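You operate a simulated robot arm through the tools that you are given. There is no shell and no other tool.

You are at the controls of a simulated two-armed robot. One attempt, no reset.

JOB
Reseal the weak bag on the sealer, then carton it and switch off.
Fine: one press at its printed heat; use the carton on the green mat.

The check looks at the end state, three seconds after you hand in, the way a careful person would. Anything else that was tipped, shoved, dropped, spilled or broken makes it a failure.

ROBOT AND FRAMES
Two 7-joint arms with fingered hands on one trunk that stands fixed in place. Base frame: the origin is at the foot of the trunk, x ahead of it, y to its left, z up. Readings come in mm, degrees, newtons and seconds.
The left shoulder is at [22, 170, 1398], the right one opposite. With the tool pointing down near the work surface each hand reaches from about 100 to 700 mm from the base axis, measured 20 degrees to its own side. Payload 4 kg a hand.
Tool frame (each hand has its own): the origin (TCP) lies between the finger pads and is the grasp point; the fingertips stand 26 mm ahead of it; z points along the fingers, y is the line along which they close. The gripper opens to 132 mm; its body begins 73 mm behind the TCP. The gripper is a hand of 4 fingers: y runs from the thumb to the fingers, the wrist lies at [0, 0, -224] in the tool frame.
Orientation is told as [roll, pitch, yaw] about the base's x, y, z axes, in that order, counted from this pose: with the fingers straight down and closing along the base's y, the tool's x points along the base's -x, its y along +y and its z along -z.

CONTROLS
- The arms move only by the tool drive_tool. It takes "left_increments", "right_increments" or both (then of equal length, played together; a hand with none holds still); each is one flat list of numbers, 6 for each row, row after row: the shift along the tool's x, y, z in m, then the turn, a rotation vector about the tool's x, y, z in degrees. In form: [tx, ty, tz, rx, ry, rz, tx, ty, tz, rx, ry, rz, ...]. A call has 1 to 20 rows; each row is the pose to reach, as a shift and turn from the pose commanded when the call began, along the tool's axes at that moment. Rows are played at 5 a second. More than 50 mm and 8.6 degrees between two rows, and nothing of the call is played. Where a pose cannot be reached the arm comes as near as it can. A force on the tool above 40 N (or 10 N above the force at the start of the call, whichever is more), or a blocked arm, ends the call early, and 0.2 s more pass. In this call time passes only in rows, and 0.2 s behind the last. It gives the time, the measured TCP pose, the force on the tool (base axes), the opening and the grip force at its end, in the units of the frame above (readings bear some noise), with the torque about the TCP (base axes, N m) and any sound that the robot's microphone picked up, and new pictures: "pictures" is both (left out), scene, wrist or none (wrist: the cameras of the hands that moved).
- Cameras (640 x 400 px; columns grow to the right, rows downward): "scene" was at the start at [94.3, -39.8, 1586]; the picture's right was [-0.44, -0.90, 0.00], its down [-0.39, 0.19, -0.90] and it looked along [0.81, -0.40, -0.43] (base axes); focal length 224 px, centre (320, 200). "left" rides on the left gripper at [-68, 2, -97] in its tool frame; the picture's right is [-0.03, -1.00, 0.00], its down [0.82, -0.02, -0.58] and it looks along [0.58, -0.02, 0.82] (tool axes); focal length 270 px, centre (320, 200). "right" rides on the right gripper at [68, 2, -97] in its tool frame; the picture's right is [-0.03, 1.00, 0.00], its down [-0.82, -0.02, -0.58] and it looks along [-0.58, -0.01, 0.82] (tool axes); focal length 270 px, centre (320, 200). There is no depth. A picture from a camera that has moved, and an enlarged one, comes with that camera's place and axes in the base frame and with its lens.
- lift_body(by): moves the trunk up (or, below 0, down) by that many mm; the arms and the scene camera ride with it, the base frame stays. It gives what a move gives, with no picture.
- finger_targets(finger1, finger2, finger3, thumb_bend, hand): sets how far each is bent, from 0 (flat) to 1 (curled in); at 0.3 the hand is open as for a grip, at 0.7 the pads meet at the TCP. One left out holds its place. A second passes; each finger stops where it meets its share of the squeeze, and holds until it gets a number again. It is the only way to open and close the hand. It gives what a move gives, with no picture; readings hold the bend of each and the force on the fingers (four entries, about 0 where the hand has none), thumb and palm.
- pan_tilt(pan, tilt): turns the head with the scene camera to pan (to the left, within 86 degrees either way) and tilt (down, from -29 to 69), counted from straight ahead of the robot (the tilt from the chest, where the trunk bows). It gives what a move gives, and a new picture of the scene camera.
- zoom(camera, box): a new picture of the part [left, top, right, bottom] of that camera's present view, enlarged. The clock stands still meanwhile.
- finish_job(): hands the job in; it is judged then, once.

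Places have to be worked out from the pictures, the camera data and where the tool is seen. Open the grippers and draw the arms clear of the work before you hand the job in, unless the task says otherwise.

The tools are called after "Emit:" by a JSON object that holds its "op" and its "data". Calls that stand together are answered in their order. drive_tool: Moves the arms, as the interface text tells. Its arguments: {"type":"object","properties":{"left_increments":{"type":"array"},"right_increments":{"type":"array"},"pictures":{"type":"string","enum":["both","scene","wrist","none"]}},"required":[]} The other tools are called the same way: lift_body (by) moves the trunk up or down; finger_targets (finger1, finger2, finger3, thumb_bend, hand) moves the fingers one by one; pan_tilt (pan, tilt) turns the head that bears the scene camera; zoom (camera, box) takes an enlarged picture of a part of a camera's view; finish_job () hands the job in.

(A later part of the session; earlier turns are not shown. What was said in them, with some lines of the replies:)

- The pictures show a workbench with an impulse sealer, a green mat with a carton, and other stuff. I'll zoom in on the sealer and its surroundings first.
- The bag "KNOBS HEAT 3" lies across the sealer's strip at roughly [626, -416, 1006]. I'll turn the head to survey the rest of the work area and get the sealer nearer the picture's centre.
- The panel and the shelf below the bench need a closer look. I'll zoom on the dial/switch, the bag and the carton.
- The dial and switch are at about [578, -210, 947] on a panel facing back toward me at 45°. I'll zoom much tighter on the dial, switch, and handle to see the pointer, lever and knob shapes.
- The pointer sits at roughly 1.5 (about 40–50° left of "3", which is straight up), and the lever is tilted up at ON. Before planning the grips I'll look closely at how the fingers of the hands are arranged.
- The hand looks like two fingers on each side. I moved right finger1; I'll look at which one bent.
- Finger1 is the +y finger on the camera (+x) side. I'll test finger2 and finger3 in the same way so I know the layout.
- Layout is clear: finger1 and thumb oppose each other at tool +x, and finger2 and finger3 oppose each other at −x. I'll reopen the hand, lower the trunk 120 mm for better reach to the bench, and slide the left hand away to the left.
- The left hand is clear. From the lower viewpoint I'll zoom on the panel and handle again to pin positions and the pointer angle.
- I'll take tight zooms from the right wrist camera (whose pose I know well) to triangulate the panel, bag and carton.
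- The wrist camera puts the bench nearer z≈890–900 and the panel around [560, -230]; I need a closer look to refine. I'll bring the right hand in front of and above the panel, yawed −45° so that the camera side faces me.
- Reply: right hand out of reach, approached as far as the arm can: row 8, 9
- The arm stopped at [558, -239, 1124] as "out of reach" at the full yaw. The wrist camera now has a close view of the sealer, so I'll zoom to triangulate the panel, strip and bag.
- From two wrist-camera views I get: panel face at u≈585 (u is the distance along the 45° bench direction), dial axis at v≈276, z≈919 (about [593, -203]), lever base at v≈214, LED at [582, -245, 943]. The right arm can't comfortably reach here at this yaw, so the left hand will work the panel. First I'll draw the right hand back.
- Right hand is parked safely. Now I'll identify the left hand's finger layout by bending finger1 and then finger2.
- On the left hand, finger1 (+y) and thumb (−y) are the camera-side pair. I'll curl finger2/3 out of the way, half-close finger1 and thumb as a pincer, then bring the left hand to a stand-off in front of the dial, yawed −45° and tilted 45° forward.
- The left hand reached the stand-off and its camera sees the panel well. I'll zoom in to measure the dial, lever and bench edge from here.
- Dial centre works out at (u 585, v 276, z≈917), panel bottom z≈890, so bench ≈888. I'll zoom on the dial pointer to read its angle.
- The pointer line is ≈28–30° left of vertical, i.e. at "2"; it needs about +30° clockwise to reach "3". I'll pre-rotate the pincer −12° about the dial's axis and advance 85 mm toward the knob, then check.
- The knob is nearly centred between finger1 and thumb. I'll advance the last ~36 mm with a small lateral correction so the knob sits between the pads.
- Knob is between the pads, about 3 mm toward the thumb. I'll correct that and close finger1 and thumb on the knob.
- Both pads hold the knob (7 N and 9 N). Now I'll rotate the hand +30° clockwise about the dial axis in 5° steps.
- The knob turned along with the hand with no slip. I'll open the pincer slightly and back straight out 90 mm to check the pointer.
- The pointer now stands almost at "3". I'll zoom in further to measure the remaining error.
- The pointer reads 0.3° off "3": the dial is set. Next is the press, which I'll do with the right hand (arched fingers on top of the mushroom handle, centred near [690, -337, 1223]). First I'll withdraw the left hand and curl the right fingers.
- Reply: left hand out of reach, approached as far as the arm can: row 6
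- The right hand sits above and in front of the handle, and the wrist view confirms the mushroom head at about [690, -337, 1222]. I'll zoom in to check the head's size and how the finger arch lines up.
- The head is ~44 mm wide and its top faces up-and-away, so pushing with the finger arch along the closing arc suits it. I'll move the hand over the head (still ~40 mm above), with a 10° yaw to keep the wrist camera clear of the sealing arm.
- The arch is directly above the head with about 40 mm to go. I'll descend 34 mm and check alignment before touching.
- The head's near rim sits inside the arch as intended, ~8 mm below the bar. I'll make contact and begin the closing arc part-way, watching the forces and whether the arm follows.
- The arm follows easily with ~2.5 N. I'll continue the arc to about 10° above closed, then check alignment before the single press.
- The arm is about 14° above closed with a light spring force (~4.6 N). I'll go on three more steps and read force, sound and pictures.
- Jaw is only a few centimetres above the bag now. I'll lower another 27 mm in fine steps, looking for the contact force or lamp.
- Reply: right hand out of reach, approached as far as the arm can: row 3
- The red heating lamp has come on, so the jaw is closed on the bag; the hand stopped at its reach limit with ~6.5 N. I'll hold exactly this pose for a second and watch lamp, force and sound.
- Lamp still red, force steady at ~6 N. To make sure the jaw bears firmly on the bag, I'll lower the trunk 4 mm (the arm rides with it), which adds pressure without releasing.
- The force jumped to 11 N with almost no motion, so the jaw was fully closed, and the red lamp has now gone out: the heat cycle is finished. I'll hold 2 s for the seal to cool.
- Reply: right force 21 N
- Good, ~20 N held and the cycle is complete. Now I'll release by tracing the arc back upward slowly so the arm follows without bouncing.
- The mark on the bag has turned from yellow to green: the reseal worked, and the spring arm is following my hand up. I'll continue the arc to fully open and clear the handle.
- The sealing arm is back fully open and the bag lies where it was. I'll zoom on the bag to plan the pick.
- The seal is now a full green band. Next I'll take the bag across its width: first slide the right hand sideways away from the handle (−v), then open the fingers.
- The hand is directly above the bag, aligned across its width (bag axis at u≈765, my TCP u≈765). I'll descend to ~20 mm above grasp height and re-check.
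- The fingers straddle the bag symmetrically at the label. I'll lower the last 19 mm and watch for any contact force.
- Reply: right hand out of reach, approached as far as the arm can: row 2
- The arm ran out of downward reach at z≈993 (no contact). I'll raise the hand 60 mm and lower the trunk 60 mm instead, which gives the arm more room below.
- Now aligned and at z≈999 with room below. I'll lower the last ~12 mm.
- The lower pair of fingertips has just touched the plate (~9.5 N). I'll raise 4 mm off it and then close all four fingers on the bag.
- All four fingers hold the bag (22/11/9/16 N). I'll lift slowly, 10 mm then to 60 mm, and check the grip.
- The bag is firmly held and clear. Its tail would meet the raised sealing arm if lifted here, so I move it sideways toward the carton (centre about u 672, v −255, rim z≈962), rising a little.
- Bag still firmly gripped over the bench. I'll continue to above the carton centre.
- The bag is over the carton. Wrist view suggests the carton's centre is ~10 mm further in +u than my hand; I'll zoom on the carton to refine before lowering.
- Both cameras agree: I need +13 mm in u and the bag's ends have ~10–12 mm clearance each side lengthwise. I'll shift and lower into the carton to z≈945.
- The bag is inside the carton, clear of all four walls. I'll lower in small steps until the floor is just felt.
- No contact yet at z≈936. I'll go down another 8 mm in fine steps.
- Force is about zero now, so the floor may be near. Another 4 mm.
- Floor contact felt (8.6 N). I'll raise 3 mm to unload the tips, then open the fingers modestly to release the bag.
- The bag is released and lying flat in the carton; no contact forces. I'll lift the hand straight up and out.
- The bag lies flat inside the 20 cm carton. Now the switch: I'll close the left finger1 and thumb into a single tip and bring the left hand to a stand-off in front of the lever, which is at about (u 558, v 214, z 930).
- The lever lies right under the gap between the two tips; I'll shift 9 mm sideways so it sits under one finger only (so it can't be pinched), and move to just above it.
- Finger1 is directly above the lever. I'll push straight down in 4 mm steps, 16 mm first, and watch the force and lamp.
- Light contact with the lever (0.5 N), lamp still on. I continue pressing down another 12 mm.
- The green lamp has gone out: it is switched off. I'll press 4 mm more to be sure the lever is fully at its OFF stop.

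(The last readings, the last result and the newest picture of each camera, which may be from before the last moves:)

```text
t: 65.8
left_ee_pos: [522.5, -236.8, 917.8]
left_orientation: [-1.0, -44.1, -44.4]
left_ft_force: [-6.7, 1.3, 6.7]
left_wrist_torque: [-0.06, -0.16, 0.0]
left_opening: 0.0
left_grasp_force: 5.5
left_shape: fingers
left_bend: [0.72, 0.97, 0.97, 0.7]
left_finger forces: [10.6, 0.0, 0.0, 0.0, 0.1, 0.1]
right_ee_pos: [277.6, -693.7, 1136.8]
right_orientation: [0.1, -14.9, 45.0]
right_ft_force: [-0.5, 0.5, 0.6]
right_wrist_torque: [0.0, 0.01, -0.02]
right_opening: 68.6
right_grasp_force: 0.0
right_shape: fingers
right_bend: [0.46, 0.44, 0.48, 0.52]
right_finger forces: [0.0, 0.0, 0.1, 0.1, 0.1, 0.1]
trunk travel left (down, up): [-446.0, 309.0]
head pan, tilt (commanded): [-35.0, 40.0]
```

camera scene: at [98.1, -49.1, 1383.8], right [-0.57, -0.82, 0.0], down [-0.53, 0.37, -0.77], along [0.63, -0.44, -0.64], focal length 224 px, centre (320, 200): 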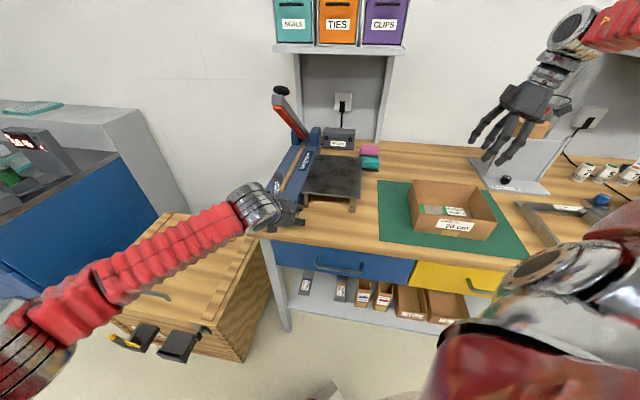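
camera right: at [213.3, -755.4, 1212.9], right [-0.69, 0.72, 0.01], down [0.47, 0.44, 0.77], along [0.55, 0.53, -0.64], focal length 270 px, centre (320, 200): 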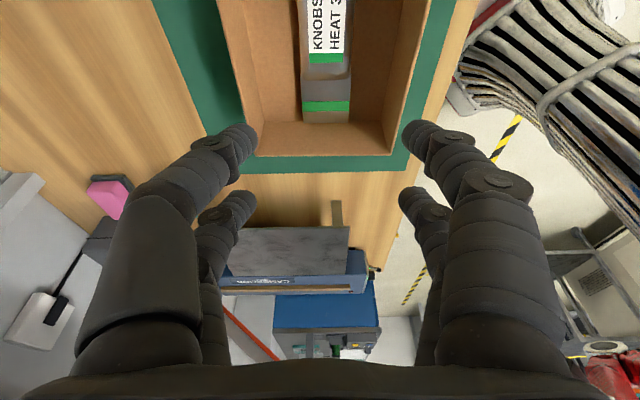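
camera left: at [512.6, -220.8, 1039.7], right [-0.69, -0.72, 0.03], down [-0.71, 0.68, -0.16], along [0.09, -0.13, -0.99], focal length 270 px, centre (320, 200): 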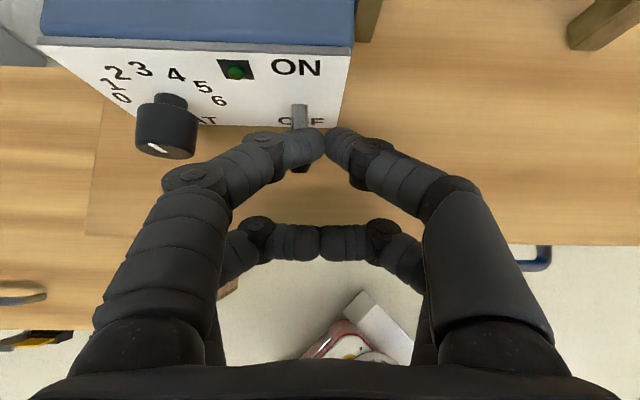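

The force rose to ~10 N, so the lever is at its stop. I'll raise the finger straight up and back away, then check the lamp and lever.

Emit:
{"op": "drive_tool", "data": {"left_increments": [-0.007, 0, -0.0072, 0, 0, 0, -0.021, 0, -0.0215, 0, 0, 0, -0.0349, 0, -0.0358, 0, 0, 0, -0.0349, 0, -0.075, 0, 0, 0, -0.0349, 0.01, -0.12, 0, 0, 0, -0.0349, 0.03, -0.16, 0, 0, 0], "pictures": "both"}}

Emit:
{"op": "zoom", "data": {"camera": "scene", "box": [255, 185, 315, 225]}}

Emit:
{"op": "zoom", "data": {"camera": "left", "box": [160, 0, 480, 200]}}

```text
t: 67.2
left_ee_pos: [483.3, -150.5, 1055.9]
left_orientation: [-1.0, -44.4, -44.4]
left_ft_force: [0.6, 0.3, 0.2]
left_wrist_torque: [0.0, -0.01, 0.0]
left_opening: 0.9
left_grasp_force: 0.0
left_shape: fingers
left_bend: [0.7, 0.97, 0.97, 0.7]
left_finger forces: [0.0, 0.1, 0.0, 0.0, 0.0, 0.1]
right_ee_pos: [277.7, -692.8, 1136.4]
right_orientation: [0.1, -14.8, 45.1]
right_ft_force: [0.7, -0.1, 0.0]
right_wrist_torque: [-0.01, 0.01, 0.02]
right_opening: 68.8
right_grasp_force: 0.1
right_shape: fingers
right_bend: [0.46, 0.44, 0.48, 0.52]
right_finger forces: [0.0, 0.0, 0.1, 0.0, 0.1, 0.1]
trunk travel left (down, up): [-446.0, 309.0]
head pan, tilt (commanded): [-35.0, 40.0]
camera scene: at [97.4, -47.3, 1384.0], right [-0.57, -0.82, 0.0], down [-0.53, 0.37, -0.77], along [0.63, -0.44, -0.64], focal length 224 px, centre (320, 200)
camera left: at [472.9, -136.4, 1172.5], right [-0.69, -0.72, 0.03], down [-0.71, 0.68, -0.16], along [0.09, -0.13, -0.99], focal length 270 px, centre (320, 200)
```

scene: 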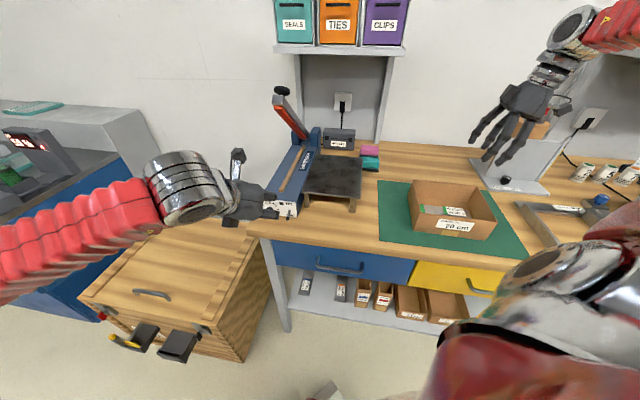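
left: 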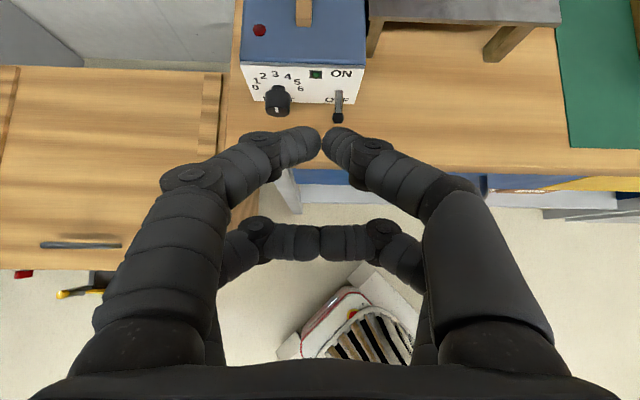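

```text
10.00 times, centred on (285, 205) of scene
camera zoom: at [97.4, -47.3, 1384.0], right [-0.57, -0.82, 0.0], down [-0.53, 0.37, -0.77], along [0.63, -0.44, -0.64], focal length 2241 px, centre (670, 150)
```

zoom: 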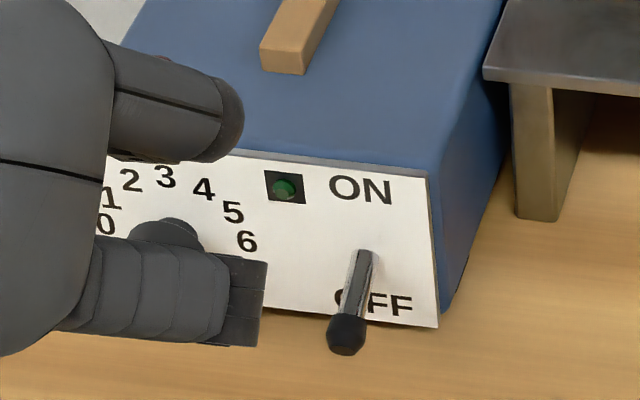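

```text
2.00 times, centred on (320, 100) of left
camera zoom: at [472.9, -136.4, 1172.5], right [-0.69, -0.72, 0.03], down [-0.71, 0.68, -0.16], along [0.09, -0.13, -0.99], focal length 541 px, centre (320, 400)
```

zoom: 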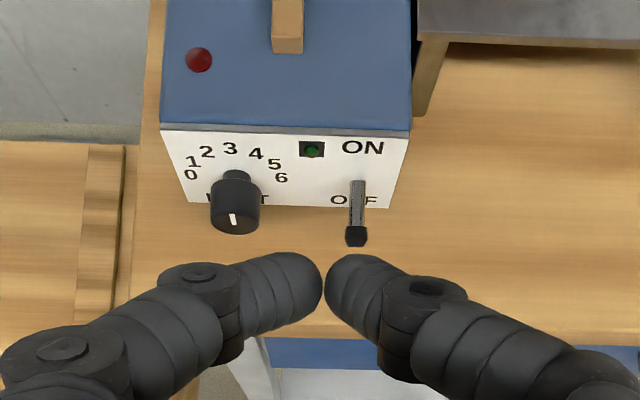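

Lever down at OFF, lamp out, dial still at 3, bag in the carton. Now I'll withdraw both arms together from the work.

Emit:
{"op": "drive_tool", "data": {"left_increments": [0.01534, 0.01093, -0.02914, 0, 0, 0, 0.03069, 0.02186, -0.05829, 0, 0, 0, 0.04603, 0.03279, -0.08743, 0, 0, 0, 0.06137, 0.04371, -0.11657, 0, 0, 0, 0.07671, 0.05464, -0.14571, 0, 0, 0, 0.09206, 0.06557, -0.17486, 0, 0, 0, 0.1074, 0.0765, -0.204, 0, 0, 0], "right_increments": [-0.02939, 0.0303, -0.00853, 0, 0, 0, -0.05877, 0.0606, -0.01706, 0, 0, 0, -0.08816, 0.0909, -0.02559, 0, 0, 0, -0.11754, 0.1212, -0.03411, 0, 0, 0, -0.14693, 0.1515, -0.04264, 0, 0, 0, -0.17631, 0.1818, -0.05117, 0, 0, 0, -0.2057, 0.2121, -0.0597, 0, 0, 0], "pictures": "scene"}}

Emit:
{"op": "finger_targets", "data": {"hand": "left", "finger1": 0.3, "finger2": 0.3, "finger3": 0.3, "thumb_bend": 0.3}}

Emit:
{"op": "finger_targets", "data": {"hand": "right", "finger1": 0.3, "finger2": 0.3, "finger3": 0.3, "thumb_bend": 0.3}}

```text
t: 68.8
left_ee_pos: [391.9, 56.6, 1130.2]
left_orientation: [-1.0, -44.3, -44.6]
left_ft_force: [-0.5, 0.2, 0.1]
left_wrist_torque: [0.0, -0.03, -0.02]
left_opening: 0.9
left_grasp_force: 0.1
left_shape: fingers
left_bend: [0.7, 0.97, 0.97, 0.7]
left_finger forces: [0.1, 0.0, 0.1, 0.0, 0.0, 0.0]
left hand out of reach, approached as far as the arm can: row 7
right_ee_pos: [257.0, -413.3, 1248.0]
right_orientation: [0.1, -14.9, 45.0]
right_ft_force: [0.4, 0.3, 0.5]
right_wrist_torque: [-0.05, 0.02, 0.01]
right_opening: 68.7
right_grasp_force: 0.0
right_shape: fingers
right_bend: [0.46, 0.44, 0.48, 0.52]
right_finger forces: [0.0, 0.0, 0.0, 0.0, 0.0, 0.1]
trunk travel left (down, up): [-446.0, 309.0]
head pan, tilt (commanded): [-35.0, 40.0]
camera scene: at [97.0, -46.6, 1384.0], right [-0.57, -0.82, 0.0], down [-0.53, 0.37, -0.77], along [0.63, -0.44, -0.64], focal length 224 px, centre (320, 200)
```

scene: 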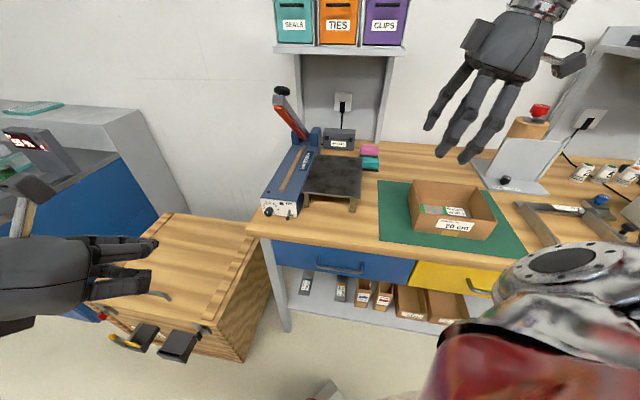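

```text
t: 69.8
left_ee_pos: [391.6, 54.8, 1129.9]
left_orientation: [-1.0, -44.2, -44.4]
left_ft_force: [-0.2, 0.2, -0.1]
left_wrist_torque: [0.01, 0.0, 0.03]
left_opening: 132.4
left_grasp_force: 0.1
left_shape: fingers
left_bend: [0.3, 0.3, 0.3, 0.3]
left_finger forces: [0.0, 0.0, 0.1, 0.1, 0.1, 0.0]
right_ee_pos: [258.2, -414.8, 1247.3]
right_orientation: [0.1, -14.8, 45.1]
right_ft_force: [0.2, 0.8, -0.3]
right_wrist_torque: [0.02, 0.01, 0.02]
right_opening: 68.9
right_grasp_force: 0.1
right_shape: fingers
right_bend: [0.46, 0.44, 0.48, 0.52]
right_finger forces: [0.0, 0.0, 0.1, 0.1, 0.0, 0.1]
trunk travel left (down, up): [-446.0, 309.0]
head pan, tilt (commanded): [-35.0, 40.0]
```

```text
t: 70.8
left_ee_pos: [393.7, 55.1, 1130.4]
left_orientation: [-1.1, -44.3, -44.4]
left_ft_force: [0.4, 0.7, 0.5]
left_wrist_torque: [0.0, 0.01, -0.02]
left_opening: 132.5
left_grasp_force: 0.1
left_shape: fingers
left_bend: [0.3, 0.3, 0.3, 0.3]
left_finger forces: [0.0, 0.0, 0.1, 0.0, 0.0, 0.0]
right_ee_pos: [258.5, -414.2, 1247.4]
right_orientation: [0.0, -14.8, 45.1]
right_ft_force: [0.1, 0.4, 0.2]
right_wrist_torque: [-0.01, -0.01, -0.01]
right_opening: 132.3
right_grasp_force: 0.0
right_shape: fingers
right_bend: [0.3, 0.3, 0.3, 0.3]
right_finger forces: [0.0, 0.0, 0.0, 0.1, 0.0, 0.1]
trunk travel left (down, up): [-446.0, 309.0]
head pan, tilt (commanded): [-35.0, 40.0]
```

Both hands are open and clear. I'll do a final check with zooms of the sealer, panel, carton and surroundings before handing in.

Emit:
{"op": "zoom", "data": {"camera": "scene", "box": [255, 180, 315, 225]}}

Emit:
{"op": "zoom", "data": {"camera": "scene", "box": [240, 70, 400, 230]}}

Emit:
{"op": "zoom", "data": {"camera": "scene", "box": [370, 130, 640, 270]}}

```text
8.89 times, centred on (285, 202) of scene
camera zoom: at [97.6, -48.2, 1383.9], right [-0.57, -0.82, 0.0], down [-0.53, 0.37, -0.77], along [0.63, -0.44, -0.64], focal length 1992 px, centre (631, 178)
```

zoom: 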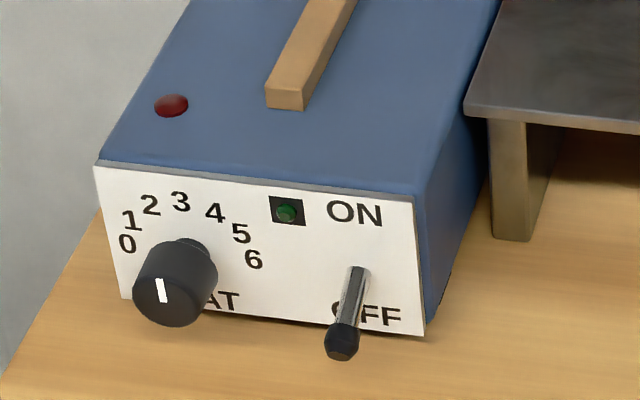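

```text
2.50 times, centred on (320, 150) of scene
camera zoom: at [97.6, -48.2, 1383.9], right [-0.57, -0.82, 0.0], down [-0.53, 0.37, -0.77], along [0.63, -0.44, -0.64], focal length 560 px, centre (320, 325)
```

zoom: 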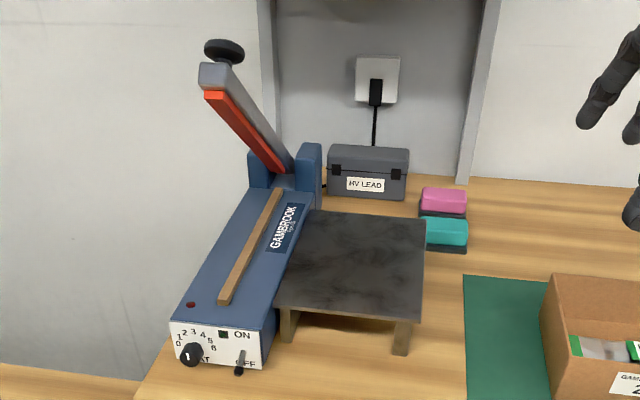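

```text
2.37 times, centred on (505, 200) of scene
camera zoom: at [97.6, -48.2, 1383.9], right [-0.57, -0.82, 0.0], down [-0.53, 0.37, -0.77], along [0.63, -0.44, -0.64], focal length 531 px, centre (-118, 200)
```

zoom: 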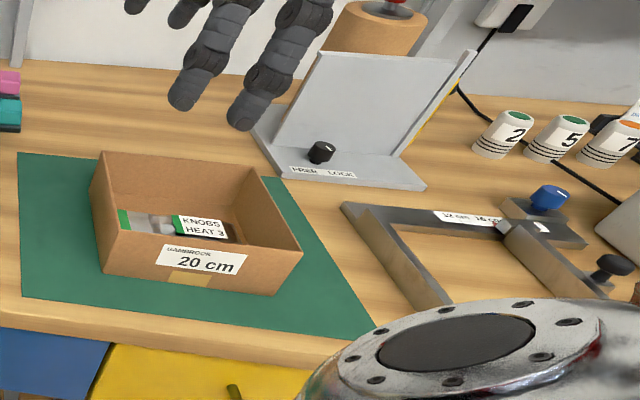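

Dial is at 3, the lever is at OFF with both lamps out, and the sealing arm is open. The bag, sealed with a green band, lies flat in the 20 cm carton on the mat. Nothing else has moved and both hands are open and clear, so I'm handing in.

Emit:
{"op": "finish_job", "data": {}}

```text
The job is handed in.
```

The weak KNOBS bag is resealed, it's in the 20 cm carton on the green mat, and the sealer is switched off. I've handed the job in, but no check result has come back yet.

- **Seal:** I turned the heat dial from 2 to 3, the heat printed on the bag, and pressed once. The red lamp went out by itself, and the bag's yellow mark is now a full green band.
- **Carton:** The bag lies flat inside the carton.
- **Switch:** The lever is down at OFF and both lamps are out.
- **Surroundings:** Nothing else looked moved or tipped in the final pictures. The sealing arm is back up, and both hands are open and clear of the work.
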